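You operate a simulated robot arm through the tools that you are given. There is no shell and no other tool. Be economical: measure what you need, move in short steps, check, and stop when the job is done.

Carry out the task below with a simulated two-armed robot. There is one attempt and no reset: what you move stays moved.

JOB
Pick up the green brake block with one hand, pass it to the other hand and put it on the top of the grey table.

The check looks at the end state, three seconds after you hand in, the way a careful person would. Anything else that was tipped, shoved, dropped, spilled or broken makes it a failure.

ROBOT AND FRAMES
Two 7-joint arms with two-finger grippers on one trunk, on a base that drives. Base frame: it is fixed to the floor where the robot stands at the start and does not move with it; the origin is under the middle of the robot, x ahead of it, y to its left, z up; the surface under the hand at the start is at about z = 0.8. Units: m, degrees, N and s.
The left shoulder is at the start at [0.024, 0.215, 1.081], the right one opposite. With the tool pointing down near the work surface each hand reaches from about 0.2 to 0.76 m from the robot's upright axis, wherever it stands, measured 20 degrees to its own side. Places, roughly: green brake block (5x4x10 cm) [0.5, 0, 0.9]; top of the grey table [-1.4, 0.3, 0.8]. Payload 2.2 kg a hand.
The tool frame of a hand sits at the grasp point between the pads (the TCP): z along the fingers, y along the line on which they close. The tips reach 0.019 m beyond it. The gripper opens to 0.116 m. The gripper's body begins 0.07 m behind the TCP.
Orientation is that of the tool frame in the base frame, as [roll, pitch, yaw] about the fixed x, y, z axes, in that order (R = Rz(yaw) Ry(pitch) Rx(roll)). With the fingers straight down and closing along the base's y, the tool's x points along the base's -x, its y along +y and its z along -z.

CONTROLS
- The arms move only by the tool drive_tool. It takes "left_plan", "right_plan" or both (then of equal length, played together; a hand with none holds still); each is a list of rows, each an object (a shift or turn left out is 0, a gripper value left out holds the last) with "slide": the shift along the base's x, y, z in units of 25 mm (1.0 is 25 mm), a list of three; "turn": the turn, a rotation vector about the base's x, y, z in units of 5 degrees (1.0 is 5 degrees), a list of three. In form: [{"slide": [dx, dy, dz], "turn": [rx, ry, rz]}, ...]. A call has 1 to 10 rows; each row shifts and turns the commanded pose from where the row before left it. "left_jaw" and "right_jaw" are, for a hand that has rows, the closure in counts, from 0 (fully open) to 255 (shut), set as the call begins (left out, the last holds). A call with a number of a shift or a turn outside -1 to 1 is refused whole. Each row takes 0.2 s and may step no farther than 0.05 m and 8.6 degrees from the row before; otherwise, or with a gripper value out of range, the whole call is refused. Where a pose cannot be reached the arm comes as near as it can. A force on the tool above 40 N (or 10 N above the force at the start of the call, whichever is more), or a blocked arm, ends the call early, and 0.2 s more pass. Each finger halts on what it meets, pressing with about 28 N; the grip force reading is that of the motor and also rises with nothing between the fingers. The clock runs only during rows and for 0.2 s after the last one: add rows that do not move to give the fingers time. The reply holds the time, the measured pose of the TCP, the force on the tool along the base axes, the opening and the grip force, in the units named above and with some noise, with the torque about the TCP (base axes, N m) and any sound that the robot's microphone picked up.
- Cameras (640 x 400 px; columns grow to the right, rows downward): "scene" is now at [0.1299, -0.0176, 1.2523]; the picture's right is [-0.19, -0.98, 0.00], its down [-0.56, 0.11, -0.82] and it looks along [0.81, -0.15, -0.57] (base axes); focal length 252 px, centre (320, 200). "left" rides on the left gripper at [0.069, 0.015, -0.096] in its tool frame; the picture's right is [-0.21, 0.98, 0.00], its down [-0.76, -0.17, -0.63] and it looks along [-0.62, -0.14, 0.77] (tool axes); focal length 251 px, centre (320, 200). "right" rides on the right gripper at [0.069, -0.015, -0.096] in its tool frame; the picture's right is [0.21, 0.98, 0.00], its down [-0.76, 0.17, -0.63] and it looks along [-0.62, 0.14, 0.77] (tool axes); focal length 251 px, centre (320, 200). There is no depth. A picture from a camera that has moved, and an enlarged one, comes with that camera's place and axes in the base frame and with its lens.
- capture(camera): a new picture of that camera. The clock stands still meanwhile.
- lift_body(by): slides the trunk up (or, below 0, down) by that many m; the arms and the scene camera ride with it, the base frame stays. It gives what a move gives, with no picture.
- steer(legs): drives the robot by 1 to 6 legs, each [ahead, left, turn to the left] in m, m and degrees, along the robot's own axes; the way and the turn of a leg run together, so that a leg with both is an arc; at most 1.5 m and 180 degrees a leg. The arms and the cameras ride along, it lands a little off, and it stops where it bumps. It gives what a move gives.
- aim_head(pan, tilt): turns the head with the scene camera to pan (to the left, within 80 degrees either way) and tilt (down, from -29 to 69), counted from straight ahead of the robot. It gives what a move gives.
- enlarge(camera, box): a new picture of the part [left, top, right, bottom] of that camera's present view, enlarged. The clock stands still meanwhile.
- job_done(): hands the job in; it is judged then, once.

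Work in short steps. Places have to be worked out from the pictures, the camera data and where the tool is seen: move nearer, look again, correct. Check each grasp and each placing, and mend what went wrong. You have 120 turns and 100 pictures in all, those below and enlarged ones among them. Open the grippers and draw the arms clear of the work before you hand the job in, unless the task says otherwise; then end with one line.

The tools are called after "Request:" as name(argument=value, ...) on one line, values as JSON. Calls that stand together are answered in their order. drive_tool: Moves the arms, as the interface text tells. Its arguments: {"type":"object","properties":{"left_plan":{"type":"array","items":{"type":"object","properties":{"slide":{"type":"array","items":{"type":"number"}},"turn":{"type":"array","items":{"type":"number"}}}}},"left_jaw":{"type":"number"},"right_plan":{"type":"array","items":{"type":"object","properties":{"slide":{"type":"array","items":{"type":"number"}},"turn":{"type":"array","items":{"type":"number"}}}}},"right_jaw":{"type":"number"}},"required":[]} The other tools are called the same way: lift_body (by) slides the trunk up or down; steer (legs) drives the base; aim_head (pan, tilt) turns the head that bears the scene camera; capture (camera) takes a picture; enlarge (camera, box) takes an enlarged picture of a part of a camera's view; job_done () hands the job in.

At the start:

```text
time: 0.0
left_ee_pos: [0.5304, 0.1312, 1.0723]
left_orientation: [-180.0, -0.1, 180.0]
left_ft_force: [0.6, -0.1, 0.1]
left_ft_torque: [0.02, -0.03, -0.01]
left_finger_gap: 0.1158
left_gripper_force: 0.0
right_ee_pos: [0.5224, -0.2726, 1.0702]
right_orientation: [180.0, -0.2, -179.9]
right_ft_force: [-0.6, 0.7, -0.1]
right_ft_torque: [0.03, -0.01, -0.02]
right_finger_gap: 0.1158
right_gripper_force: 0.0
trunk travel left (down, up): [-0.225, 0.265]
robot x, y, heading: [-0.0017, -0.004, -0.1]
head pan, tilt: [-10.8, 34.5]
```

scene: 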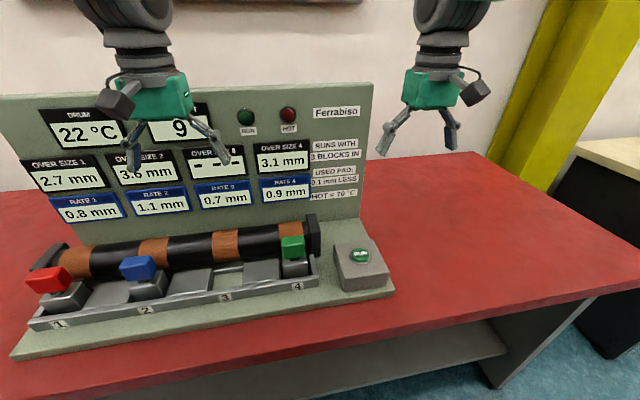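
right: 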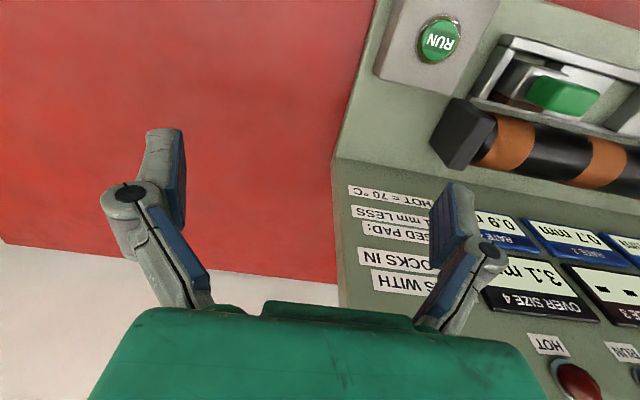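
left: 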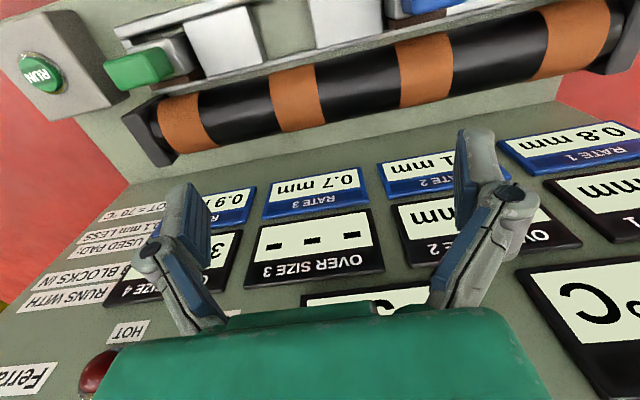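

The green block sits in seat 4 of the rig; the drum reads 22 °C. I'll zoom in to locate it better.

Request:
enlarge(camera="scene", box=[200, 200, 400, 325])

Request:
enlarge(camera="right", box=[440, 0, 640, 125])

Request:
enlarge(camera="left", box=[80, 0, 320, 150])

```text
3.20 times, centred on (300, 262) of scene
camera zoom: at [0.1299, -0.0176, 1.2523], right [-0.19, -0.98, 0.0], down [-0.56, 0.11, -0.82], along [0.81, -0.15, -0.57], focal length 808 px, centre (384, 0)
```

zoom: 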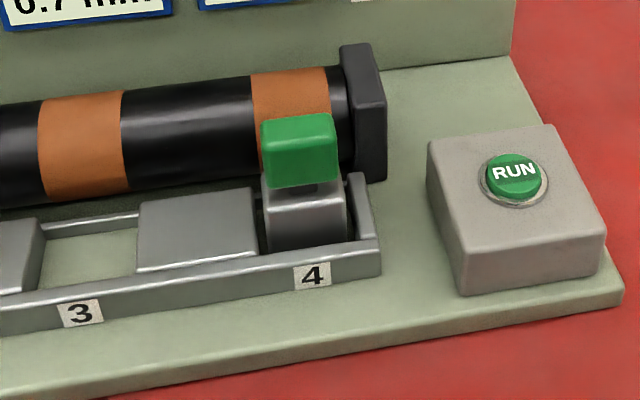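

```text
3.20 times, centred on (540, 62) of right
camera zoom: at [0.4519, -0.287, 1.167], right [-0.21, 0.98, 0.0], down [0.76, 0.17, 0.63], along [0.62, 0.14, -0.78], focal length 805 px, centre (-384, 640)
```

zoom: 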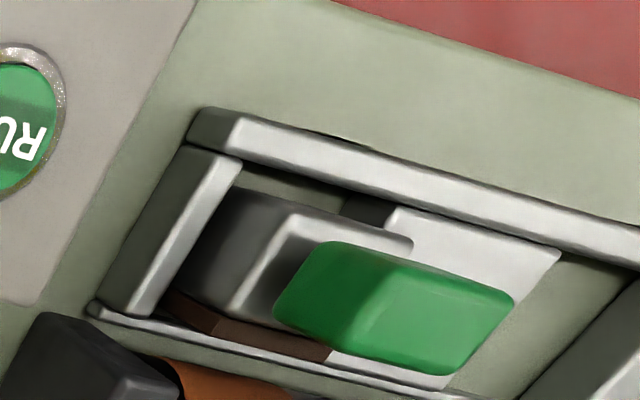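

```text
2.67 times, centred on (200, 75) of left
camera zoom: at [0.4601, 0.1468, 1.1697], right [0.21, 0.98, 0.0], down [0.76, -0.17, 0.63], along [0.62, -0.14, -0.78], focal length 670 px, centre (640, 533)
```

zoom: 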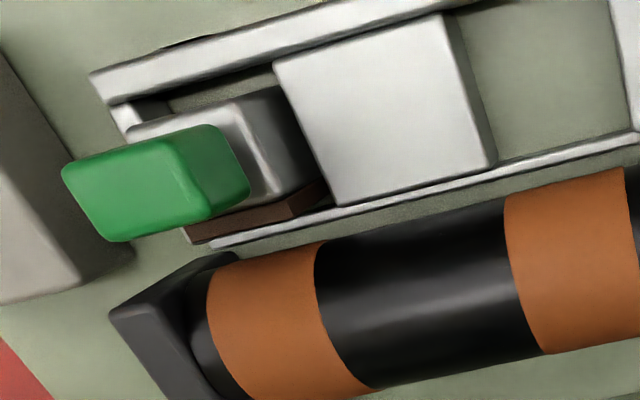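

Triangulating the right and left views puts the green handle at about [0.477, -0.033, 0.907], with the rig square to the base axes. I move the right hand above it and the left hand aside.

Request:
drive_tool(right_plan=[{"slide": [-0.18, 0.96, 0]}, {"slide": [-0.18, 0.96, 0]}, {"slide": [-0.18, 0.96, 0]}, {"slide": [-0.18, 0.96, 0]}, {"slide": [-0.18, 0.96, 0]}, {"slide": [-0.18, 0.96, 0]}, {"slide": [-0.18, 0.96, 0]}, {"slide": [-0.18, 0.96, 0]}, {"slide": [-0.18, 0.96, 0]}, {"slide": [-0.18, 0.96, 0]}], left_plan=[{"slide": [0, 0.8, 0]}, {"slide": [0, 0.8, 0]}, {"slide": [0, 0.8, 0]}, {"slide": [0, 0.8, 0]}, {"slide": [0, 0.8, 0]}, {"slide": [0, 0.8, 0]}, {"slide": [0, 0.8, 0]}, {"slide": [0, 0.8, 0]}, {"slide": [0, 0, 0]}, {"slide": [0, 0, 0]}])

Request:
capture(camera="right")

Request:
capture(camera="scene")

```text
time: 2.2
left_ee_pos: [0.5279, 0.2934, 1.0733]
left_orientation: [-179.9, 0.2, -180.0]
left_ft_force: [-0.5, 0.9, 0.8]
left_ft_torque: [-0.03, 0.05, -0.01]
left_finger_gap: 0.116
left_gripper_force: 0.1
right_ee_pos: [0.4735, -0.0293, 1.0719]
right_orientation: [-179.9, 0.1, 180.0]
right_ft_force: [0.0, 0.5, 0.5]
right_ft_torque: [-0.04, 0.01, -0.05]
right_finger_gap: 0.1161
right_gripper_force: 0.1
trunk travel left (down, up): [-0.225, 0.265]
robot x, y, heading: [-0.0009, 0.0014, -0.2]
head pan, tilt: [-10.8, 34.5]
```

```text
93 pictures are left
camera right: at [0.4032, -0.0444, 1.1689], right [-0.21, 0.98, 0.0], down [0.76, 0.17, 0.63], along [0.62, 0.13, -0.77], focal length 251 px, centre (320, 200)
```

right: 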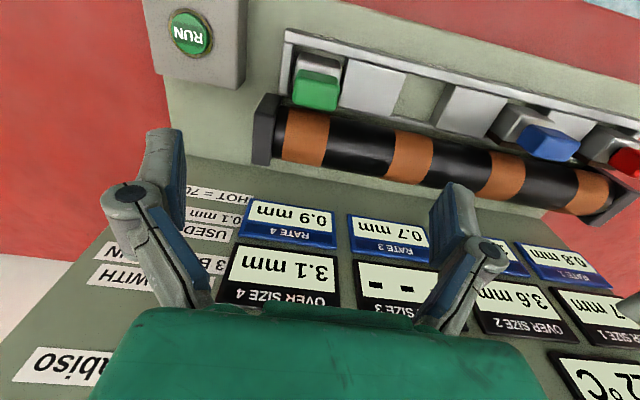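

```text
92 pictures are left
camera scene: at [0.1294, -0.0138, 1.2524], right [-0.19, -0.98, 0.0], down [-0.56, 0.1, -0.82], along [0.81, -0.16, -0.57], focal length 252 px, centre (320, 200)
```

scene: 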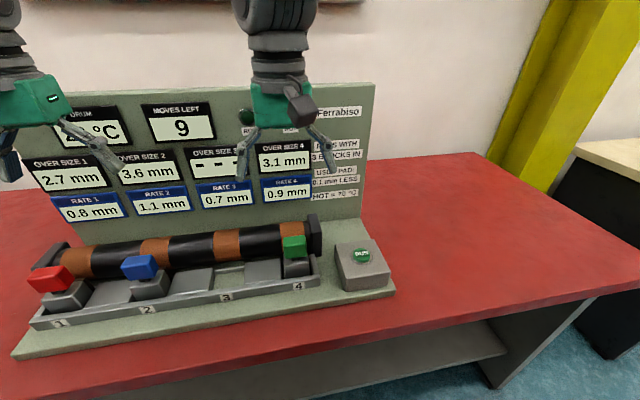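

New view confirms the handle at about [0.476, -0.034, 0.907]. Zooming for its shape before descending.

Request:
enlarge(camera="right", box=[240, 25, 400, 125])

```text
4.00 times, centred on (320, 75) of right
camera zoom: at [0.4032, -0.0444, 1.1689], right [-0.21, 0.98, 0.0], down [0.76, 0.17, 0.63], along [0.62, 0.13, -0.77], focal length 1006 px, centre (320, 700)
```

zoom: 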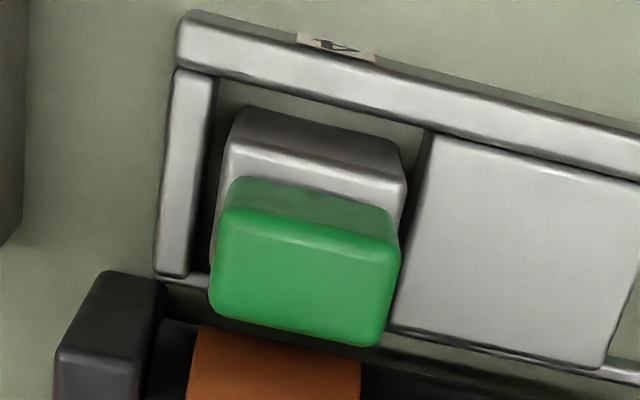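

Handle is ~43 mm (y) × 24 mm (x), centred about [0.476, -0.034]. I descend with the jaws half closed, closing along y.

Request:
drive_tool(right_plan=[{"slide": [0.1, -0.18, -0.8]}, {"slide": [0, 0, -0.8]}, {"slide": [0, 0, -0.8]}, {"slide": [0, 0, -0.8]}, {"slide": [0, 0, -0.8]}, {"slide": [0, 0, -0.8]}, {"slide": [0, 0, 0]}], right_jaw=85)

Request:
capture(camera="right")

Request:
enlarge(camera="scene", box=[200, 150, 400, 275])

```text
time: 3.8
left_ee_pos: [0.5276, 0.2942, 1.0745]
left_orientation: [-179.8, 0.2, 179.9]
left_ft_force: [-0.5, -0.7, 0.1]
left_ft_torque: [0.04, 0.0, -0.01]
left_finger_gap: 0.116
left_gripper_force: 0.1
right_ee_pos: [0.4784, -0.0347, 0.9584]
right_orientation: [179.5, 0.7, 179.7]
right_ft_force: [-0.3, -0.4, 0.0]
right_ft_torque: [0.0, 0.01, -0.01]
right_finger_gap: 0.0774
right_gripper_force: 0.1
trunk travel left (down, up): [-0.225, 0.265]
robot x, y, heading: [-0.0024, 0.0026, 0.2]
head pan, tilt: [-10.8, 34.5]
```

```text
90 pictures are left
camera right: at [0.4077, -0.0511, 1.0556], right [-0.21, 0.98, 0.01], down [0.75, 0.16, 0.64], along [0.63, 0.14, -0.77], focal length 251 px, centre (320, 200)
```

right: 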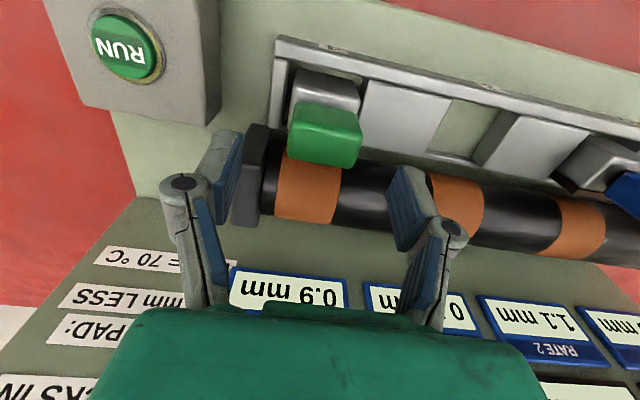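

```text
3.20 times, centred on (300, 212) of scene
camera zoom: at [0.1296, -0.0146, 1.2524], right [-0.19, -0.98, 0.0], down [-0.56, 0.1, -0.82], along [0.81, -0.16, -0.57], focal length 808 px, centre (384, 160)
```

zoom: 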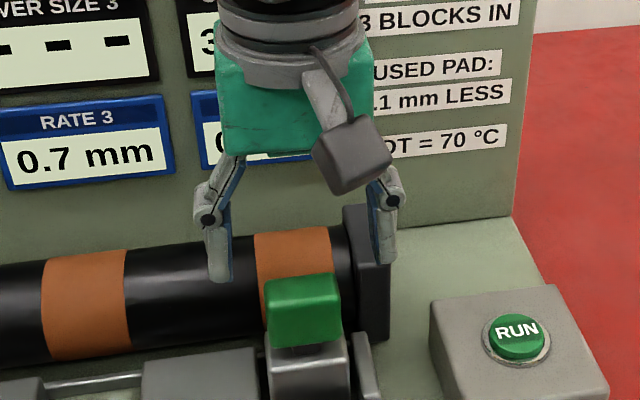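

Fingers straddle the handle symmetrically, x a few mm too far ahead. Nudge back 4 mm, and lower to z≈0.912.

Request:
drive_tool(right_plan=[{"slide": [-0.18, 0, -0.3]}, {"slide": [0, 0, -0.5]}, {"slide": [0, 0, -0.5]}, {"slide": [0, 0, -0.5]}, {"slide": [0, 0, 0]}])

Request:
capture(camera="right")

Request:
enlarge(camera="scene", box=[240, 180, 360, 300])

```text
time: 5.0
left_ee_pos: [0.5285, 0.2944, 1.0734]
left_orientation: [-179.9, 0.1, -180.0]
left_ft_force: [0.3, -0.3, -0.3]
left_ft_torque: [-0.03, 0.04, -0.01]
left_finger_gap: 0.1159
left_gripper_force: 0.1
right_ee_pos: [0.4798, -0.0368, 0.9283]
right_orientation: [178.1, 1.6, 178.9]
right_ft_force: [-0.3, -0.3, 0.2]
right_ft_torque: [0.0, 0.0, 0.01]
right_finger_gap: 0.0774
right_gripper_force: 0.1
trunk travel left (down, up): [-0.225, 0.265]
robot x, y, heading: [0.0016, 0.001, 0.0]
head pan, tilt: [-10.8, 34.5]
```

```text
88 pictures are left
camera right: at [0.407, -0.0542, 1.0233], right [-0.2, 0.98, 0.03], down [0.74, 0.13, 0.66], along [0.64, 0.15, -0.75], focal length 251 px, centre (320, 200)
```

right: 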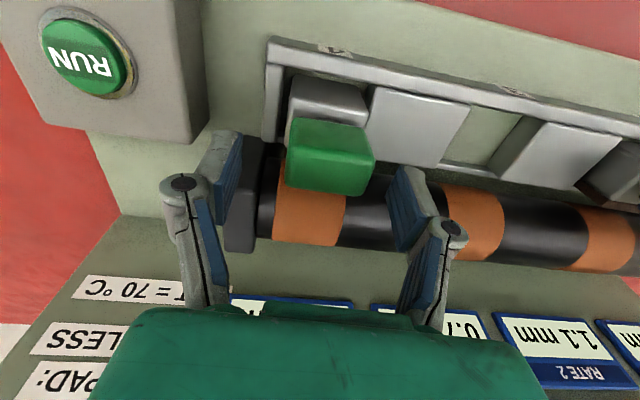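

```text
3.33 times, centred on (300, 240) of scene
camera zoom: at [0.1298, -0.0146, 1.2524], right [-0.19, -0.98, 0.0], down [-0.56, 0.1, -0.82], along [0.81, -0.16, -0.57], focal length 841 px, centre (387, 67)
```

zoom: 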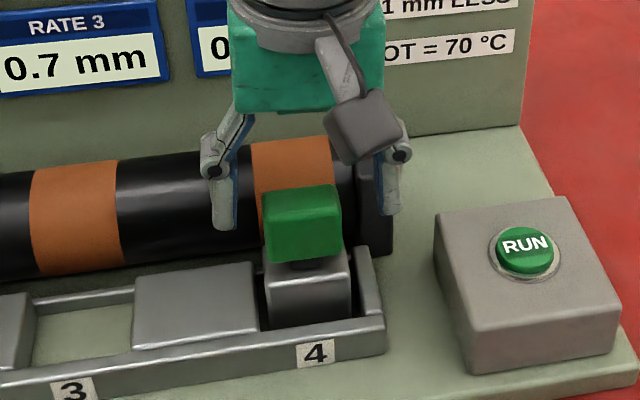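

The arm isn't tracking fully (tilt of 2°, z 15 mm high), so it's near a joint limit this close to the midline. I'll raise, and drive the robot left so the block lies more on the right arm's side.

Request:
drive_tool(right_plan=[{"slide": [0, 0, 0.9]}, {"slide": [0, 0, 0.9]}, {"slide": [0, 0, 0.9]}, {"slide": [0, 0, 0.9]}, {"slide": [0, 0, 0.9]}, {"slide": [0, 0, 0.9]}, {"slide": [0, 0, 0]}])

Request:
steer(legs=[[0, 0.13, 0]])

```text
time: 6.6
left_ee_pos: [0.5284, 0.2934, 1.0741]
left_orientation: [-179.9, 0.1, -179.9]
left_ft_force: [-1.0, -0.4, 0.5]
left_ft_torque: [-0.03, 0.01, -0.02]
left_finger_gap: 0.1158
left_gripper_force: 0.0
right_ee_pos: [0.4712, -0.0348, 1.0418]
right_orientation: [-179.8, 0.1, -180.0]
right_ft_force: [-0.9, 0.4, 0.5]
right_ft_torque: [0.02, 0.01, 0.01]
right_finger_gap: 0.0772
right_gripper_force: 0.0
trunk travel left (down, up): [-0.225, 0.265]
robot x, y, heading: [0.0005, -0.0043, 0.0]
head pan, tilt: [-10.8, 34.5]
```

```text
time: 7.9
left_ee_pos: [0.5301, 0.3849, 1.0811]
left_orientation: [178.2, 0.1, 179.7]
left_ft_force: [0.4, -2.4, -0.1]
left_ft_torque: [0.23, 0.03, 0.01]
left_finger_gap: 0.116
left_gripper_force: 0.1
right_ee_pos: [0.4741, 0.0569, 1.04]
right_orientation: [178.4, 0.0, 179.9]
right_ft_force: [0.3, -2.7, -0.1]
right_ft_torque: [0.23, 0.03, 0.0]
right_finger_gap: 0.0772
right_gripper_force: 0.1
trunk travel left (down, up): [-0.225, 0.265]
robot x, y, heading: [0.0014, 0.1247, 0.1]
head pan, tilt: [-10.8, 34.5]
```

Base moved 0.13 m left. Bring the right hand back over the block.

Request:
drive_tool(right_plan=[{"slide": [0, 0, 0]}, {"slide": [0, -0.86, 0]}, {"slide": [0, -0.86, 0]}, {"slide": [0, -0.86, 0]}, {"slide": [0, -0.86, 0]}, {"slide": [0, -0.86, 0]}, {"slide": [0, -0.86, 0]}, {"slide": [0, 0, 0]}, {"slide": [0, 0, 0]}])

Request:
capture(camera="right")

```text
time: 10.1
left_ee_pos: [0.5218, 0.4346, 1.0752]
left_orientation: [-179.5, 0.4, -180.0]
left_ft_force: [0.1, -0.9, -0.2]
left_ft_torque: [0.04, -0.02, -0.02]
left_finger_gap: 0.1159
left_gripper_force: 0.0
right_ee_pos: [0.4673, -0.0233, 1.0453]
right_orientation: [-179.4, 0.5, -179.9]
right_ft_force: [-0.2, -0.2, -0.7]
right_ft_torque: [0.01, -0.01, -0.01]
right_finger_gap: 0.0772
right_gripper_force: 0.1
trunk travel left (down, up): [-0.225, 0.265]
robot x, y, heading: [0.0003, 0.1296, -0.1]
head pan, tilt: [-10.8, 34.5]
stopped in row 9 (right hand): the arm was blocked; the commanded pose is now the measured one
```

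```text
86 pictures are left
camera right: at [0.3962, -0.0378, 1.1423], right [-0.22, 0.98, -0.01], down [0.75, 0.17, 0.64], along [0.62, 0.13, -0.77], focal length 251 px, centre (320, 200)
```

right: 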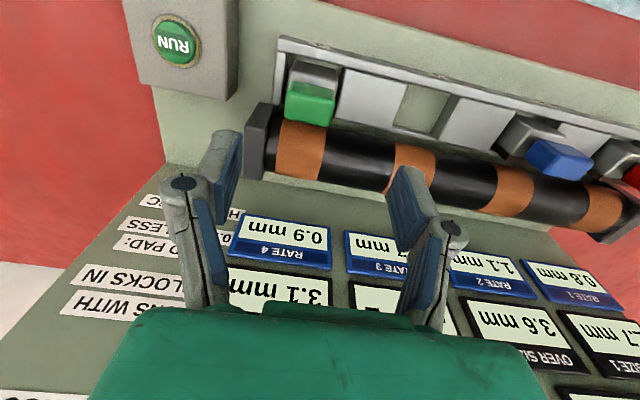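

A "blocked" notice, but no contact force; likely lag from the settling base. I correct to [0.474, -0.034] and watch tracking.

Request:
drive_tool(right_plan=[{"slide": [0.28, -0.43, 0]}, {"slide": [0, 0, -0.4]}, {"slide": [0, 0, -0.4]}, {"slide": [0, 0, -0.4]}, {"slide": [0, 0, -0.4]}, {"slide": [0, 0, -0.4]}, {"slide": [0, 0, 0]}])

```text
time: 11.7
left_ee_pos: [0.5226, 0.4524, 1.0703]
left_orientation: [-178.7, 0.4, -179.8]
left_ft_force: [-0.3, 0.5, 0.6]
left_ft_torque: [-0.11, 0.0, 0.0]
left_finger_gap: 0.1158
left_gripper_force: 0.1
right_ee_pos: [0.4755, -0.0211, 0.9969]
right_orientation: [-178.7, 0.5, -179.9]
right_ft_force: [-0.4, 0.5, 1.0]
right_ft_torque: [-0.08, 0.0, -0.02]
right_finger_gap: 0.0773
right_gripper_force: 0.0
trunk travel left (down, up): [-0.225, 0.265]
robot x, y, heading: [-0.0019, 0.1356, 0.1]
head pan, tilt: [-10.8, 34.5]
```

The hands still sway slowly after the drive; let it settle.

Request:
drive_tool(right_plan=[{}, {}, {}, {}, {}, {}, {}, {}, {}, {}])

Request:
drive_tool(right_plan=[{}, {}, {}, {}, {}, {}])

```text
time: 13.9
left_ee_pos: [0.523, 0.4272, 1.0754]
left_orientation: [-179.8, 0.3, -180.0]
left_ft_force: [0.0, -0.9, 0.0]
left_ft_torque: [0.03, 0.0, -0.02]
left_finger_gap: 0.1161
left_gripper_force: 0.1
right_ee_pos: [0.4754, -0.0432, 0.9948]
right_orientation: [-179.8, 0.4, -179.8]
right_ft_force: [0.3, -0.4, -0.4]
right_ft_torque: [0.02, -0.02, -0.01]
right_finger_gap: 0.0771
right_gripper_force: 0.1
trunk travel left (down, up): [-0.225, 0.265]
robot x, y, heading: [-0.0023, 0.1299, -0.0]
head pan, tilt: [-10.8, 34.5]
```

```text
time: 15.3
left_ee_pos: [0.5225, 0.4171, 1.0789]
left_orientation: [179.7, 0.4, 180.0]
left_ft_force: [1.1, 0.2, 0.0]
left_ft_torque: [0.12, 0.06, -0.03]
left_finger_gap: 0.1155
left_gripper_force: 0.0
right_ee_pos: [0.4751, -0.0537, 0.993]
right_orientation: [179.8, 0.5, 179.8]
right_ft_force: [-0.6, -0.8, 0.6]
right_ft_torque: [0.04, -0.02, 0.0]
right_finger_gap: 0.0772
right_gripper_force: 0.1
trunk travel left (down, up): [-0.225, 0.265]
robot x, y, heading: [-0.0002, 0.1298, -0.0]
head pan, tilt: [-10.8, 34.5]
```

Still rocking; wait on.

Request:
drive_tool(right_plan=[{}, {}, {}, {}, {}, {}, {}, {}, {}, {}])

Request:
drive_tool(right_plan=[{}, {}, {}, {}, {}, {}, {}, {}, {}, {}])

Request:
drive_tool(right_plan=[{}, {}, {}, {}, {}])

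```text
time: 17.5
left_ee_pos: [0.5223, 0.4465, 1.0702]
left_orientation: [-179.0, 0.3, -179.9]
left_ft_force: [-0.2, 0.8, -0.4]
left_ft_torque: [-0.03, -0.02, 0.02]
left_finger_gap: 0.1161
left_gripper_force: 0.1
right_ee_pos: [0.476, -0.0257, 0.9966]
right_orientation: [-178.9, 0.5, -179.9]
right_ft_force: [0.3, 0.6, -0.8]
right_ft_torque: [-0.01, 0.0, 0.02]
right_finger_gap: 0.0774
right_gripper_force: 0.2
trunk travel left (down, up): [-0.225, 0.265]
robot x, y, heading: [-0.0013, 0.1351, -0.2]
head pan, tilt: [-10.8, 34.5]
```

```text
time: 19.7
left_ee_pos: [0.5217, 0.4208, 1.0778]
left_orientation: [179.8, 0.4, -180.0]
left_ft_force: [-0.8, 0.2, 0.1]
left_ft_torque: [0.04, -0.02, 0.0]
left_finger_gap: 0.1159
left_gripper_force: 0.3
right_ee_pos: [0.4748, -0.049, 0.9923]
right_orientation: [-180.0, 0.4, 179.9]
right_ft_force: [0.2, -0.4, 0.2]
right_ft_torque: [0.02, -0.02, -0.01]
right_finger_gap: 0.0776
right_gripper_force: 0.1
trunk travel left (down, up): [-0.225, 0.265]
robot x, y, heading: [0.0002, 0.1282, 0.1]
head pan, tilt: [-10.8, 34.5]
```

```text
time: 20.9
left_ee_pos: [0.5227, 0.4375, 1.0726]
left_orientation: [-179.4, 0.3, -179.9]
left_ft_force: [-0.4, 0.1, -1.0]
left_ft_torque: [-0.02, -0.03, 0.03]
left_finger_gap: 0.1156
left_gripper_force: 0.1
right_ee_pos: [0.4753, -0.0319, 0.996]
right_orientation: [-179.3, 0.5, -179.9]
right_ft_force: [0.2, 0.0, -0.3]
right_ft_torque: [-0.04, 0.0, -0.03]
right_finger_gap: 0.0775
right_gripper_force: 0.0
trunk travel left (down, up): [-0.225, 0.265]
robot x, y, heading: [-0.0022, 0.1324, 0.2]
head pan, tilt: [-10.8, 34.5]
```

Sway amplitude is about 10 mm and decays slowly. Wait more.

Request:
drive_tool(right_plan=[{}, {}, {}, {}, {}, {}, {}, {}, {}, {}])

Request:
drive_tool(right_plan=[{}, {}, {}, {}, {}, {}, {}, {}, {}, {}])

Request:
drive_tool(right_plan=[{}, {}, {}, {}, {}, {}, {}, {}, {}, {}])

Request:
drive_tool(right_plan=[{}, {}, {}, {}, {}, {}, {}, {}, {}, {}])

Request:
drive_tool(right_plan=[{}, {}, {}, {}])

Request:
drive_tool(right_plan=[{}, {}, {}, {}])

```text
time: 23.1
left_ee_pos: [0.5224, 0.4317, 1.0755]
left_orientation: [-179.7, 0.3, 180.0]
left_ft_force: [0.3, 0.2, -0.3]
left_ft_torque: [0.0, -0.02, 0.0]
left_finger_gap: 0.1161
left_gripper_force: 0.1
right_ee_pos: [0.4746, -0.0393, 0.9935]
right_orientation: [-179.6, 0.4, -180.0]
right_ft_force: [-0.9, 0.1, 0.2]
right_ft_torque: [-0.02, 0.01, -0.02]
right_finger_gap: 0.0772
right_gripper_force: 0.1
trunk travel left (down, up): [-0.225, 0.265]
robot x, y, heading: [0.0029, 0.1323, 0.1]
head pan, tilt: [-10.8, 34.5]
```

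```text
time: 25.3
left_ee_pos: [0.522, 0.4311, 1.0749]
left_orientation: [-179.6, 0.3, -180.0]
left_ft_force: [-0.1, 0.6, 0.2]
left_ft_torque: [0.04, 0.0, 0.02]
left_finger_gap: 0.1161
left_gripper_force: 0.1
right_ee_pos: [0.4744, -0.0388, 0.994]
right_orientation: [-179.5, 0.4, 179.9]
right_ft_force: [-0.1, 0.7, 0.9]
right_ft_torque: [0.0, -0.01, 0.02]
right_finger_gap: 0.0773
right_gripper_force: 0.2
trunk travel left (down, up): [-0.225, 0.265]
robot x, y, heading: [-0.0016, 0.1312, 0.1]
head pan, tilt: [-10.8, 34.5]
```

```text
time: 27.5
left_ee_pos: [0.522, 0.4309, 1.0754]
left_orientation: [-179.6, 0.2, -180.0]
left_ft_force: [-0.1, 0.3, -0.2]
left_ft_torque: [-0.01, -0.01, 0.0]
left_finger_gap: 0.1161
left_gripper_force: 0.0
right_ee_pos: [0.4753, -0.0385, 0.9944]
right_orientation: [-179.5, 0.5, 180.0]
right_ft_force: [0.5, 0.4, -0.2]
right_ft_torque: [-0.01, 0.01, -0.01]
right_finger_gap: 0.0772
right_gripper_force: 0.1
trunk travel left (down, up): [-0.225, 0.265]
robot x, y, heading: [-0.0014, 0.1333, -0.0]
head pan, tilt: [-10.8, 34.5]
```

```text
time: 29.7
left_ee_pos: [0.5227, 0.4315, 1.0737]
left_orientation: [-179.6, 0.3, 180.0]
left_ft_force: [0.1, 0.0, -0.1]
left_ft_torque: [-0.02, 0.01, -0.04]
left_finger_gap: 0.1158
left_gripper_force: 0.1
right_ee_pos: [0.4759, -0.0392, 0.9947]
right_orientation: [-179.5, 0.5, -179.9]
right_ft_force: [-0.5, 0.0, -0.4]
right_ft_torque: [-0.02, 0.0, -0.01]
right_finger_gap: 0.0773
right_gripper_force: 0.0
trunk travel left (down, up): [-0.225, 0.265]
robot x, y, heading: [-0.0005, 0.1304, 0.3]
head pan, tilt: [-10.8, 34.5]
```

```text
time: 30.7
left_ee_pos: [0.5228, 0.4321, 1.0748]
left_orientation: [-179.6, 0.3, -179.9]
left_ft_force: [-0.2, -0.1, 0.6]
left_ft_torque: [-0.03, 0.02, 0.01]
left_finger_gap: 0.116
left_gripper_force: 0.1
right_ee_pos: [0.4739, -0.0378, 0.9951]
right_orientation: [-179.5, 0.4, 179.9]
right_ft_force: [-1.3, 0.0, -0.4]
right_ft_torque: [0.01, -0.02, -0.01]
right_finger_gap: 0.0773
right_gripper_force: 0.1
trunk travel left (down, up): [-0.225, 0.265]
robot x, y, heading: [-0.0002, 0.1357, 0.1]
head pan, tilt: [-10.8, 34.5]
```

```text
time: 31.7
left_ee_pos: [0.5225, 0.4331, 1.0754]
left_orientation: [-179.6, 0.2, 180.0]
left_ft_force: [0.0, -0.1, 0.4]
left_ft_torque: [0.0, -0.01, 0.02]
left_finger_gap: 0.1159
left_gripper_force: 0.1
right_ee_pos: [0.4749, -0.0397, 0.9946]
right_orientation: [-179.5, 0.5, -180.0]
right_ft_force: [-0.4, 0.8, -0.1]
right_ft_torque: [0.0, 0.0, 0.0]
right_finger_gap: 0.0774
right_gripper_force: 0.0
trunk travel left (down, up): [-0.225, 0.265]
robot x, y, heading: [-0.0015, 0.1322, -0.1]
head pan, tilt: [-10.8, 34.5]
```

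Settled. Now correct y by +5 mm and descend to z≈0.912.

Request:
drive_tool(right_plan=[{"slide": [-0.05, 0.2, -0.4]}, {"slide": [0, 0, -0.6]}, {"slide": [0, 0, -0.6]}, {"slide": [0, 0, -0.6]}, {"slide": [0, 0, -0.6]}, {"slide": [0, 0, -0.5]}, {}, {}])

Request:
capture(camera="right")

Request:
enlarge(camera="scene", box=[300, 170, 460, 290])

```text
time: 33.5
left_ee_pos: [0.5226, 0.4324, 1.0758]
left_orientation: [-179.6, 0.2, -179.9]
left_ft_force: [-0.2, -0.3, 0.2]
left_ft_torque: [-0.04, -0.01, 0.02]
left_finger_gap: 0.1161
left_gripper_force: 0.1
right_ee_pos: [0.4735, -0.0331, 0.9105]
right_orientation: [-179.6, 0.4, 180.0]
right_ft_force: [0.3, -0.4, 0.2]
right_ft_torque: [0.0, 0.0, 0.01]
right_finger_gap: 0.0774
right_gripper_force: 0.1
trunk travel left (down, up): [-0.225, 0.265]
robot x, y, heading: [-0.0, 0.1325, 0.1]
head pan, tilt: [-10.8, 34.5]
```

```text
85 pictures are left
camera right: at [0.403, -0.0478, 1.0081], right [-0.22, 0.98, -0.01], down [0.75, 0.17, 0.64], along [0.62, 0.13, -0.77], focal length 251 px, centre (320, 200)
```

right: 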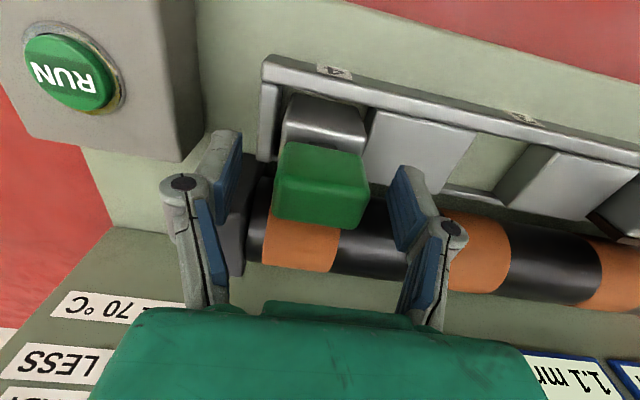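

```text
3.33 times, centred on (380, 230) of scene
camera zoom: at [0.1306, 0.1161, 1.2523], right [-0.19, -0.98, 0.0], down [-0.56, 0.11, -0.82], along [0.81, -0.15, -0.57], focal length 841 px, centre (120, 100)
```

zoom: 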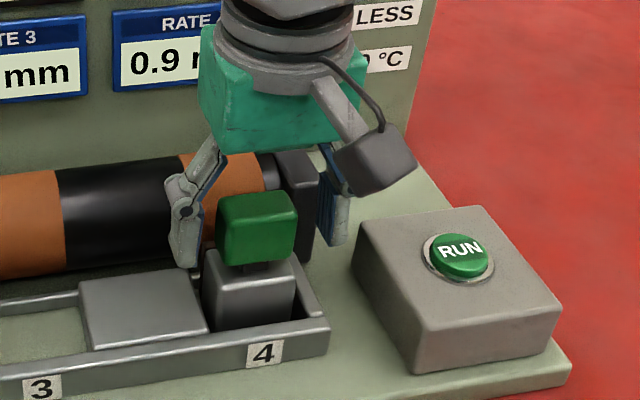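

The projected TCP (320,188) falls on the handle's centre. Close the right hand.

Request:
drive_tool(right_plan=[{}, {}, {}, {}], right_jaw=255)

Request:
capture(camera="right")

```text
time: 34.5
left_ee_pos: [0.522, 0.4324, 1.0752]
left_orientation: [-179.6, 0.3, 179.9]
left_ft_force: [0.4, -0.5, 1.0]
left_ft_torque: [-0.01, -0.03, -0.02]
left_finger_gap: 0.1158
left_gripper_force: 0.1
right_ee_pos: [0.4742, -0.0325, 0.9117]
right_orientation: [-179.5, 0.4, -180.0]
right_ft_force: [0.4, 1.0, -0.4]
right_ft_torque: [0.0, 0.0, -0.01]
right_finger_gap: 0.0444
right_gripper_force: 28.1
trunk travel left (down, up): [-0.225, 0.265]
robot x, y, heading: [-0.0029, 0.13, 0.1]
head pan, tilt: [-10.8, 34.5]
```

```text
83 pictures are left
camera right: at [0.4029, -0.0476, 1.0083], right [-0.22, 0.98, -0.01], down [0.75, 0.17, 0.64], along [0.62, 0.13, -0.77], focal length 251 px, centre (320, 200)
```

right: 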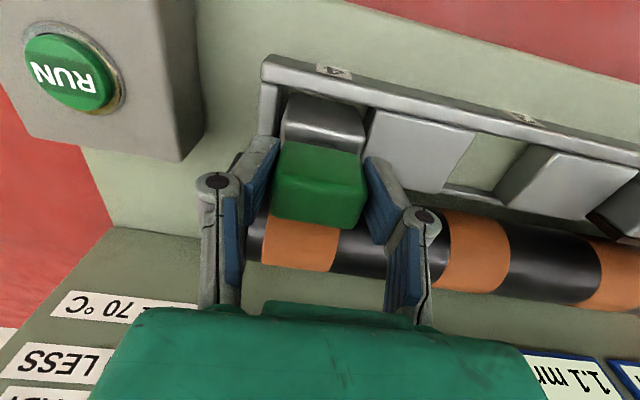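

Gripped (44 mm, 28 N). Lift straight up slowly.

Request:
drive_tool(right_plan=[{"slide": [0, 0, 0.3]}, {"slide": [0, 0, 0.4]}, {"slide": [0, 0, 0.5]}, {"slide": [0, 0, 0.5]}, {"slide": [0, 0, 0.5]}, {"slide": [0, 0, 0.6]}, {"slide": [0, 0, 0.8]}, {"slide": [0, 0, 0.8]}, {"slide": [0, 0, 0.8]}, {"slide": [0, 0, 0.8]}])

Request:
capture(camera="right")

Request:
capture(camera="scene")

```text
time: 36.7
left_ee_pos: [0.5223, 0.4314, 1.0749]
left_orientation: [-179.6, 0.3, -179.9]
left_ft_force: [-0.2, -0.1, -0.3]
left_ft_torque: [-0.01, 0.0, 0.01]
left_finger_gap: 0.1159
left_gripper_force: 0.0
right_ee_pos: [0.4737, -0.0335, 1.061]
right_orientation: [-179.5, 0.5, -179.9]
right_ft_force: [0.1, -0.6, -2.6]
right_ft_torque: [0.07, -0.01, 0.03]
right_finger_gap: 0.0444
right_gripper_force: 28.2
trunk travel left (down, up): [-0.225, 0.265]
robot x, y, heading: [0.0004, 0.1319, -0.1]
head pan, tilt: [-10.8, 34.5]
```

```text
82 pictures are left
camera right: at [0.4033, -0.0478, 1.1585], right [-0.22, 0.98, -0.01], down [0.75, 0.17, 0.64], along [0.62, 0.13, -0.77], focal length 251 px, centre (320, 200)
```

right: 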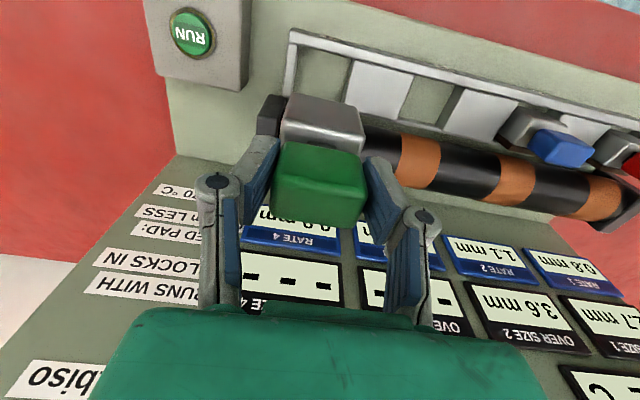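

```text
81 pictures are left
camera scene: at [0.1301, 0.1159, 1.2524], right [-0.19, -0.98, 0.0], down [-0.56, 0.11, -0.82], along [0.81, -0.15, -0.57], focal length 252 px, centre (320, 200)
```

scene: 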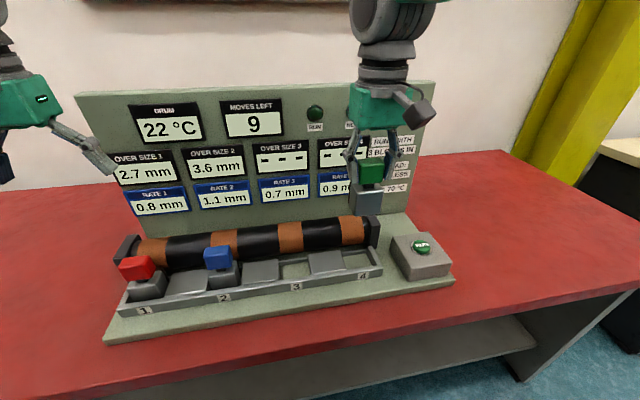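

Block is out, ~2.6 N. Back away from the rig 0.3 m, to do the handover in free space, and look toward the table.

Request:
steer(legs=[[-0.3, 0, 0]])

Request:
aim_head(pan=-5, tilt=25)

Request:
drive_tool(right_plan=[{}, {}, {}, {}, {}, {}, {}, {}, {}, {}])

Request:
drive_tool(right_plan=[{}, {}, {}, {}, {}, {}, {}, {}, {}, {}])

Request:
drive_tool(right_plan=[{}, {}, {}, {}, {}, {}, {}, {}, {}, {}])

Request:
drive_tool(right_plan=[{}, {}, {}, {}, {}, {}, {}, {}, {}, {}])

Request:
capture(camera="scene")

```text
time: 38.7
left_ee_pos: [0.2243, 0.4311, 1.0755]
left_orientation: [-179.5, 0.3, -179.9]
left_ft_force: [-0.3, 0.6, 0.4]
left_ft_torque: [0.02, -0.01, 0.0]
left_finger_gap: 0.116
left_gripper_force: 0.0
right_ee_pos: [0.1754, -0.0331, 1.0612]
right_orientation: [-179.5, 0.5, 179.9]
right_ft_force: [0.5, -0.1, -3.5]
right_ft_torque: [0.01, -0.02, 0.01]
right_finger_gap: 0.0441
right_gripper_force: 28.3
trunk travel left (down, up): [-0.225, 0.265]
robot x, y, heading: [-0.2959, 0.1279, -0.0]
head pan, tilt: [-10.8, 34.5]
```

```text
time: 39.4
left_ee_pos: [0.2199, 0.4322, 1.0769]
left_orientation: [-179.6, 0.5, -180.0]
left_ft_force: [0.9, 1.1, 0.2]
left_ft_torque: [0.0, -0.01, -0.02]
left_finger_gap: 0.116
left_gripper_force: 0.2
right_ee_pos: [0.1715, -0.0317, 1.0627]
right_orientation: [-179.5, 0.7, -180.0]
right_ft_force: [0.6, 0.2, -3.0]
right_ft_torque: [-0.01, 0.03, 0.02]
right_finger_gap: 0.0441
right_gripper_force: 27.8
trunk travel left (down, up): [-0.225, 0.265]
robot x, y, heading: [-0.2923, 0.1321, -0.3]
head pan, tilt: [-5.0, 25.0]
```

```text
time: 41.6
left_ee_pos: [0.2213, 0.4304, 1.0761]
left_orientation: [-179.6, 0.5, 180.0]
left_ft_force: [0.0, 0.4, -0.2]
left_ft_torque: [0.0, -0.05, 0.01]
left_finger_gap: 0.116
left_gripper_force: 0.0
right_ee_pos: [0.1727, -0.0333, 1.062]
right_orientation: [-179.6, 0.7, 180.0]
right_ft_force: [0.8, 0.2, -3.2]
right_ft_torque: [0.0, 0.04, 0.02]
right_finger_gap: 0.0445
right_gripper_force: 28.4
trunk travel left (down, up): [-0.225, 0.265]
robot x, y, heading: [-0.2973, 0.131, -0.3]
head pan, tilt: [-5.0, 25.0]
```

```text
time: 43.8
left_ee_pos: [0.2216, 0.4315, 1.0768]
left_orientation: [-179.6, 0.4, -179.9]
left_ft_force: [-0.1, 0.9, -0.9]
left_ft_torque: [0.01, 0.04, 0.03]
left_finger_gap: 0.1162
left_gripper_force: 0.0
right_ee_pos: [0.1723, -0.0336, 1.0623]
right_orientation: [-179.4, 0.7, 179.9]
right_ft_force: [0.2, 0.0, -2.5]
right_ft_torque: [0.03, 0.04, 0.0]
right_finger_gap: 0.0444
right_gripper_force: 28.1
trunk travel left (down, up): [-0.225, 0.265]
robot x, y, heading: [-0.298, 0.1327, 0.0]
head pan, tilt: [-5.0, 25.0]
```

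```text
time: 46.0
left_ee_pos: [0.2216, 0.4313, 1.0765]
left_orientation: [-179.6, 0.4, -180.0]
left_ft_force: [0.7, 0.4, 0.3]
left_ft_torque: [-0.03, 0.0, 0.01]
left_finger_gap: 0.116
left_gripper_force: 0.1
right_ee_pos: [0.1725, -0.0336, 1.0624]
right_orientation: [-179.4, 0.6, -180.0]
right_ft_force: [-0.2, 0.3, -3.1]
right_ft_torque: [0.0, 0.05, 0.0]
right_finger_gap: 0.0443
right_gripper_force: 27.5
trunk travel left (down, up): [-0.225, 0.265]
robot x, y, heading: [-0.2974, 0.1344, 0.1]
head pan, tilt: [-5.0, 25.0]
```

```text
time: 48.2
left_ee_pos: [0.2211, 0.4312, 1.0762]
left_orientation: [-179.6, 0.6, 180.0]
left_ft_force: [0.7, 0.5, -0.3]
left_ft_torque: [-0.01, -0.02, 0.03]
left_finger_gap: 0.116
left_gripper_force: 0.1
right_ee_pos: [0.1726, -0.0336, 1.0634]
right_orientation: [-179.5, 0.6, -179.9]
right_ft_force: [-0.4, 0.7, -3.4]
right_ft_torque: [-0.02, -0.01, -0.02]
right_finger_gap: 0.0441
right_gripper_force: 27.6
trunk travel left (down, up): [-0.225, 0.265]
robot x, y, heading: [-0.2974, 0.1327, -0.1]
head pan, tilt: [-5.0, 25.0]
```

```text
80 pictures are left
camera scene: at [-0.1625, 0.1244, 1.2673], right [-0.09, -1.0, 0.0], down [-0.42, 0.04, -0.9], along [0.9, -0.08, -0.43], focal length 252 px, centre (320, 200)
```

scene: 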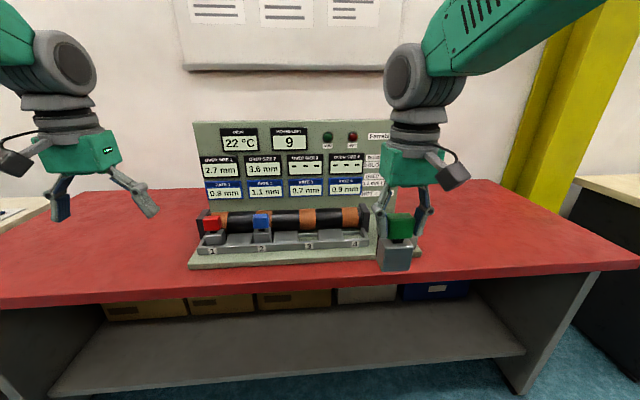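

Steady. Now rotate the right hand by +90° about x (tool pointing to +y) so the block lies horizontally, its grey body toward the left hand.

Request:
drive_tool(right_plan=[{"turn": [1, 0, 0], "slide": [0, 0, 0.3]}, {"turn": [1, 0, 0], "slide": [0, 0, 0.3]}, {"turn": [1, 0, 0], "slide": [0, 0, 0.3]}, {"turn": [1, 0, 0], "slide": [0, 0, 0.3]}, {"turn": [1, 0, 0]}, {"turn": [1, 0, 0]}, {"turn": [1, 0, 0]}, {"turn": [1, 0, 0]}, {"turn": [1, 0, 0]}, {}])

Request:
drive_tool(right_plan=[{"turn": [1, 0, 0]}, {"turn": [1, 0, 0]}, {"turn": [1, 0, 0]}, {"turn": [1, 0, 0]}, {"turn": [1, 0, 0]}, {"turn": [1, 0, 0]}, {"turn": [1, 0, 0]}, {"turn": [1, 0, 0]}, {"turn": [1, 0, 0]}, {}])

Request:
capture(camera="scene")

```text
time: 50.4
left_ee_pos: [0.2219, 0.4303, 1.0773]
left_orientation: [-179.7, 0.5, 180.0]
left_ft_force: [-0.3, 0.3, 0.3]
left_ft_torque: [-0.01, -0.01, -0.01]
left_finger_gap: 0.116
left_gripper_force: 0.1
right_ee_pos: [0.1713, -0.0353, 1.0929]
right_orientation: [135.3, 0.4, 179.5]
right_ft_force: [-0.5, 0.1, -3.1]
right_ft_torque: [-0.09, 0.02, -0.01]
right_finger_gap: 0.0444
right_gripper_force: 28.4
trunk travel left (down, up): [-0.225, 0.265]
robot x, y, heading: [-0.2973, 0.1344, -0.3]
head pan, tilt: [-5.0, 25.0]
```

```text
time: 52.6
left_ee_pos: [0.2212, 0.4293, 1.0769]
left_orientation: [-179.7, 0.5, 180.0]
left_ft_force: [-0.3, 0.5, -0.3]
left_ft_torque: [0.02, 0.01, 0.0]
left_finger_gap: 0.116
left_gripper_force: 0.1
right_ee_pos: [0.1732, -0.0351, 1.0928]
right_orientation: [90.3, 0.1, 179.4]
right_ft_force: [0.0, -0.1, -3.2]
right_ft_torque: [-0.15, -0.01, 0.02]
right_finger_gap: 0.0444
right_gripper_force: 28.3
trunk travel left (down, up): [-0.225, 0.265]
robot x, y, heading: [-0.2951, 0.1328, 0.1]
head pan, tilt: [-5.0, 25.0]
```

```text
79 pictures are left
camera scene: at [-0.1625, 0.1217, 1.2673], right [-0.09, -1.0, 0.0], down [-0.42, 0.04, -0.9], along [0.9, -0.08, -0.43], focal length 252 px, centre (320, 200)
```

scene: 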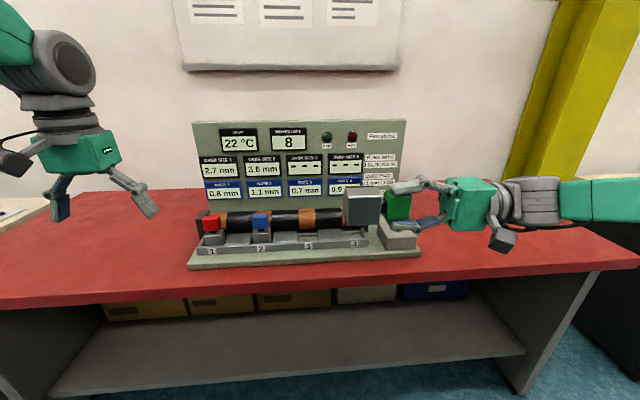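

Block is horizontal; the grey body centres at about [0.173, 0.03, 1.09]. Turn the left hand -90° about z (closing along x), raising it and bringing x to 0.173.

Request:
drive_tool(left_plan=[{"turn": [0, 0, -1], "slide": [-0.2, -0.5, 0.5]}, {"turn": [0, 0, -1], "slide": [-0.2, -0.5, 0.5]}, {"turn": [0, 0, -1], "slide": [-0.2, -0.5, 0.5]}, {"turn": [0, 0, -1], "slide": [-0.2, -0.5, 0.5]}, {"turn": [0, 0, -1], "slide": [-0.2, -0.5, 0.5]}, {"turn": [0, 0, -1], "slide": [-0.2, -0.5, 0.5]}, {"turn": [0, 0, -1], "slide": [-0.2, -0.5, 0.5]}, {"turn": [0, 0, -1], "slide": [-0.2, -0.5, 0.5]}, {"turn": [0, 0, -1], "slide": [-0.2, -0.5, 0.5]}, {}])

Request:
drive_tool(left_plan=[{"turn": [0, 0, -1], "slide": [0, -0.5, 0]}, {"turn": [0, 0, -1], "slide": [0, -0.5, 0]}, {"turn": [0, 0, -1], "slide": [0, -0.5, 0]}, {"turn": [0, 0, -1], "slide": [0, -0.5, 0]}, {"turn": [0, 0, -1], "slide": [0, -0.5, 0]}, {"turn": [0, 0, -1], "slide": [0, -0.5, 0]}, {"turn": [0, 0, -1], "slide": [0, -0.5, 0]}, {"turn": [0, 0, -1], "slide": [0, -0.5, 0]}, {"turn": [0, 0, -1], "slide": [0, -0.5, 0]}, {}])

Request:
capture(camera="left")

Request:
capture(camera="scene")

```text
time: 54.8
left_ee_pos: [0.1767, 0.3164, 1.1903]
left_orientation: [-179.8, 0.5, 134.9]
left_ft_force: [-0.3, -0.2, -1.4]
left_ft_torque: [0.01, 0.03, -0.01]
left_finger_gap: 0.1158
left_gripper_force: 0.0
right_ee_pos: [0.1734, -0.0348, 1.0914]
right_orientation: [90.4, 0.0, 179.4]
right_ft_force: [0.3, 0.7, -2.8]
right_ft_torque: [-0.12, 0.01, 0.01]
right_finger_gap: 0.0441
right_gripper_force: 28.0
trunk travel left (down, up): [-0.225, 0.265]
robot x, y, heading: [-0.2994, 0.1304, 0.1]
head pan, tilt: [-5.0, 25.0]
```

```text
time: 57.0
left_ee_pos: [0.1765, 0.2042, 1.1875]
left_orientation: [-179.6, 0.5, 89.9]
left_ft_force: [0.0, -0.1, 0.2]
left_ft_torque: [0.01, -0.01, -0.01]
left_finger_gap: 0.116
left_gripper_force: 0.1
right_ee_pos: [0.1723, -0.0348, 1.0913]
right_orientation: [90.3, 0.0, 179.4]
right_ft_force: [0.0, -0.1, -2.0]
right_ft_torque: [-0.15, 0.03, 0.0]
right_finger_gap: 0.044
right_gripper_force: 27.8
trunk travel left (down, up): [-0.225, 0.265]
robot x, y, heading: [-0.2983, 0.1286, -0.1]
head pan, tilt: [-5.0, 25.0]
```

```text
78 pictures are left
camera left: at [0.1914, 0.274, 1.2853], right [0.98, -0.22, 0.0], down [-0.16, -0.75, 0.64], along [-0.14, -0.62, -0.77], focal length 251 px, centre (320, 200)
```

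left: 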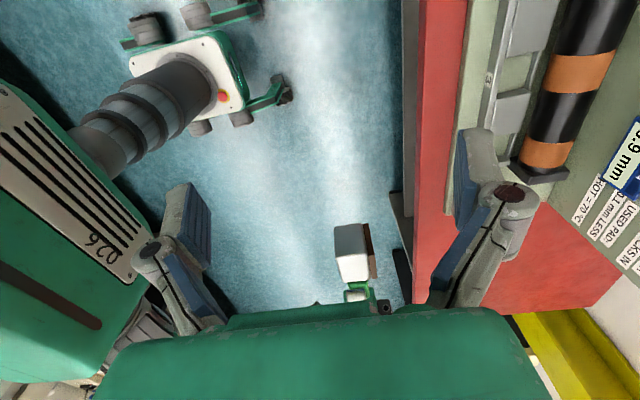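

```text
77 pictures are left
camera scene: at [-0.1626, 0.1204, 1.2673], right [-0.09, -1.0, 0.0], down [-0.42, 0.04, -0.9], along [0.9, -0.08, -0.43], focal length 252 px, centre (320, 200)
```

scene: 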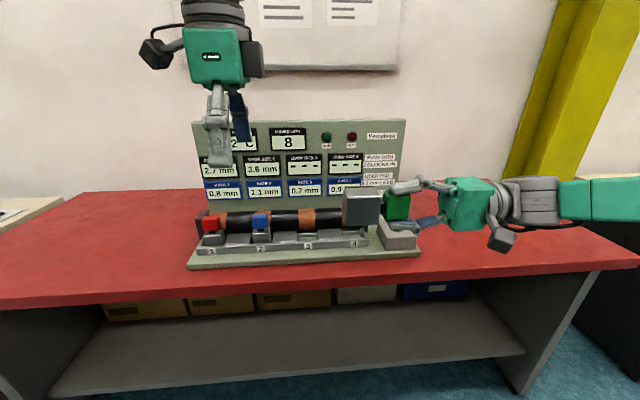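

Left camera sees the grey body with its brown pad. Move left to y≈0.05 above it and look.

Request:
drive_tool(left_plan=[{"slide": [0, -0.8, 0]}, {"slide": [0, -0.8, 0]}, {"slide": [0, -0.8, 0]}, {"slide": [0, -0.8, 0]}, {"slide": [0, -0.8, 0]}, {"slide": [0, -0.8, 0]}, {"slide": [0, -0.8, 0]}, {}, {}])

Request:
capture(camera="left")

Request:
enlarge(camera="scene", box=[270, 50, 470, 250])

```text
time: 59.0
left_ee_pos: [0.178, 0.0654, 1.1899]
left_orientation: [-179.7, 0.4, 90.0]
left_ft_force: [0.6, -0.4, 0.9]
left_ft_torque: [-0.02, 0.01, 0.03]
left_finger_gap: 0.1159
left_gripper_force: 0.0
right_ee_pos: [0.1726, -0.0347, 1.0921]
right_orientation: [90.3, 0.0, 179.3]
right_ft_force: [0.6, 1.0, -3.5]
right_ft_torque: [-0.15, 0.01, 0.04]
right_finger_gap: 0.0445
right_gripper_force: 28.0
trunk travel left (down, up): [-0.225, 0.265]
robot x, y, heading: [-0.2962, 0.1314, 0.0]
head pan, tilt: [-5.0, 25.0]
```

```text
76 pictures are left
camera left: at [0.192, 0.1355, 1.2855], right [0.98, -0.21, 0.0], down [-0.16, -0.75, 0.64], along [-0.14, -0.63, -0.77], focal length 251 px, centre (320, 200)
```

left: 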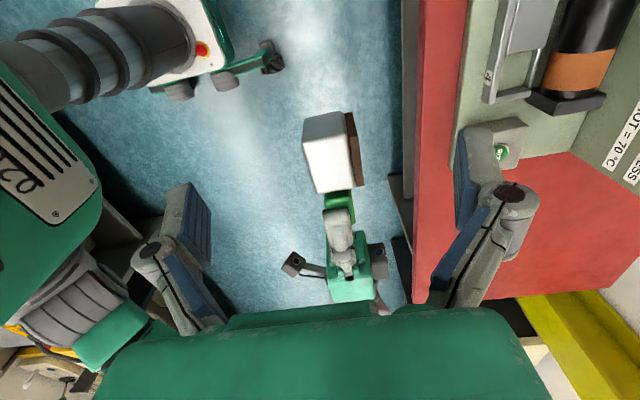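

```text
2.00 times, centred on (370, 150) of scene
camera zoom: at [-0.1623, 0.1196, 1.2673], right [-0.09, -1.0, 0.0], down [-0.42, 0.04, -0.9], along [0.9, -0.08, -0.43], focal length 505 px, centre (220, 300)
```

zoom: 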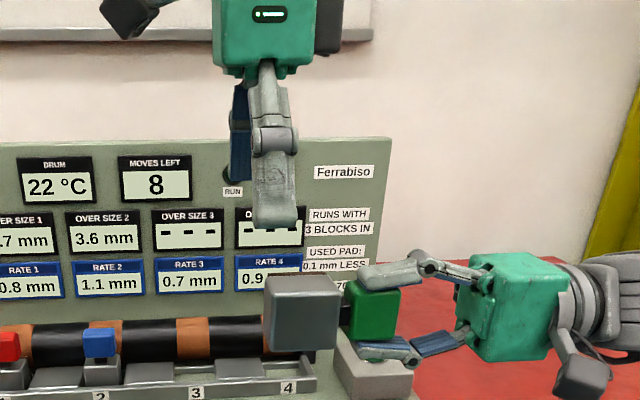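

Body (with pad) centres at about [0.182, 0.04, 1.092], 38 mm wide in x. Descend left hand around it.

Request:
drive_tool(left_plan=[{"slide": [0.16, -0.5, 0]}, {"slide": [0, -0.5, 0]}, {"slide": [0, 0, -0.6]}, {"slide": [0, 0, -0.7]}, {"slide": [0, 0, -0.7]}, {"slide": [0, 0, -0.7]}, {"slide": [0, 0, -0.7]}, {"slide": [0, 0, -0.5]}, {}])

Request:
capture(camera="left")

Request:
enlarge(camera="scene", box=[270, 100, 470, 250])

```text
time: 61.0
left_ee_pos: [0.1852, 0.0468, 1.1114]
left_orientation: [179.2, 2.0, 90.9]
left_ft_force: [-0.1, 0.5, -0.1]
left_ft_torque: [0.0, -0.01, -0.01]
left_finger_gap: 0.1158
left_gripper_force: 0.0
right_ee_pos: [0.1739, -0.0349, 1.0918]
right_orientation: [90.3, 0.1, 179.3]
right_ft_force: [-0.2, 0.4, -2.6]
right_ft_torque: [-0.17, 0.02, 0.02]
right_finger_gap: 0.044
right_gripper_force: 28.2
trunk travel left (down, up): [-0.225, 0.265]
robot x, y, heading: [-0.2949, 0.1323, 0.1]
head pan, tilt: [-5.0, 25.0]
```

```text
74 pictures are left
camera left: at [0.1972, 0.1203, 1.2057], right [0.98, -0.2, 0.02], down [-0.16, -0.74, 0.66], along [-0.12, -0.65, -0.75], focal length 251 px, centre (320, 200)
```

left: 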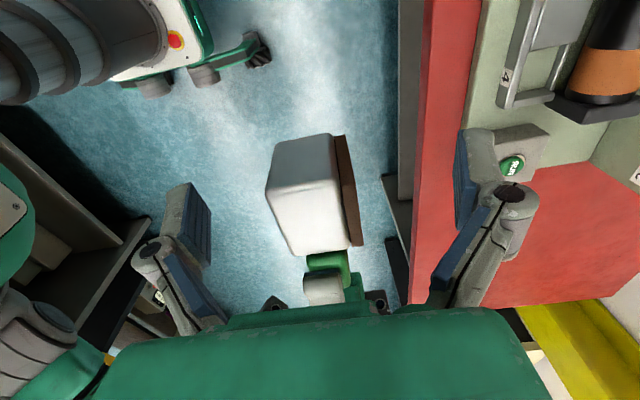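

```text
2.67 times, centred on (370, 175) of scene
camera zoom: at [-0.1623, 0.1192, 1.2673], right [-0.09, -1.0, 0.0], down [-0.42, 0.04, -0.9], along [0.9, -0.08, -0.43], focal length 673 px, centre (187, 267)
```

zoom: 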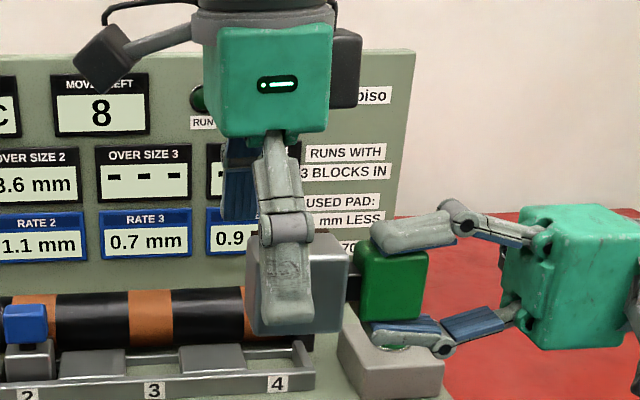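

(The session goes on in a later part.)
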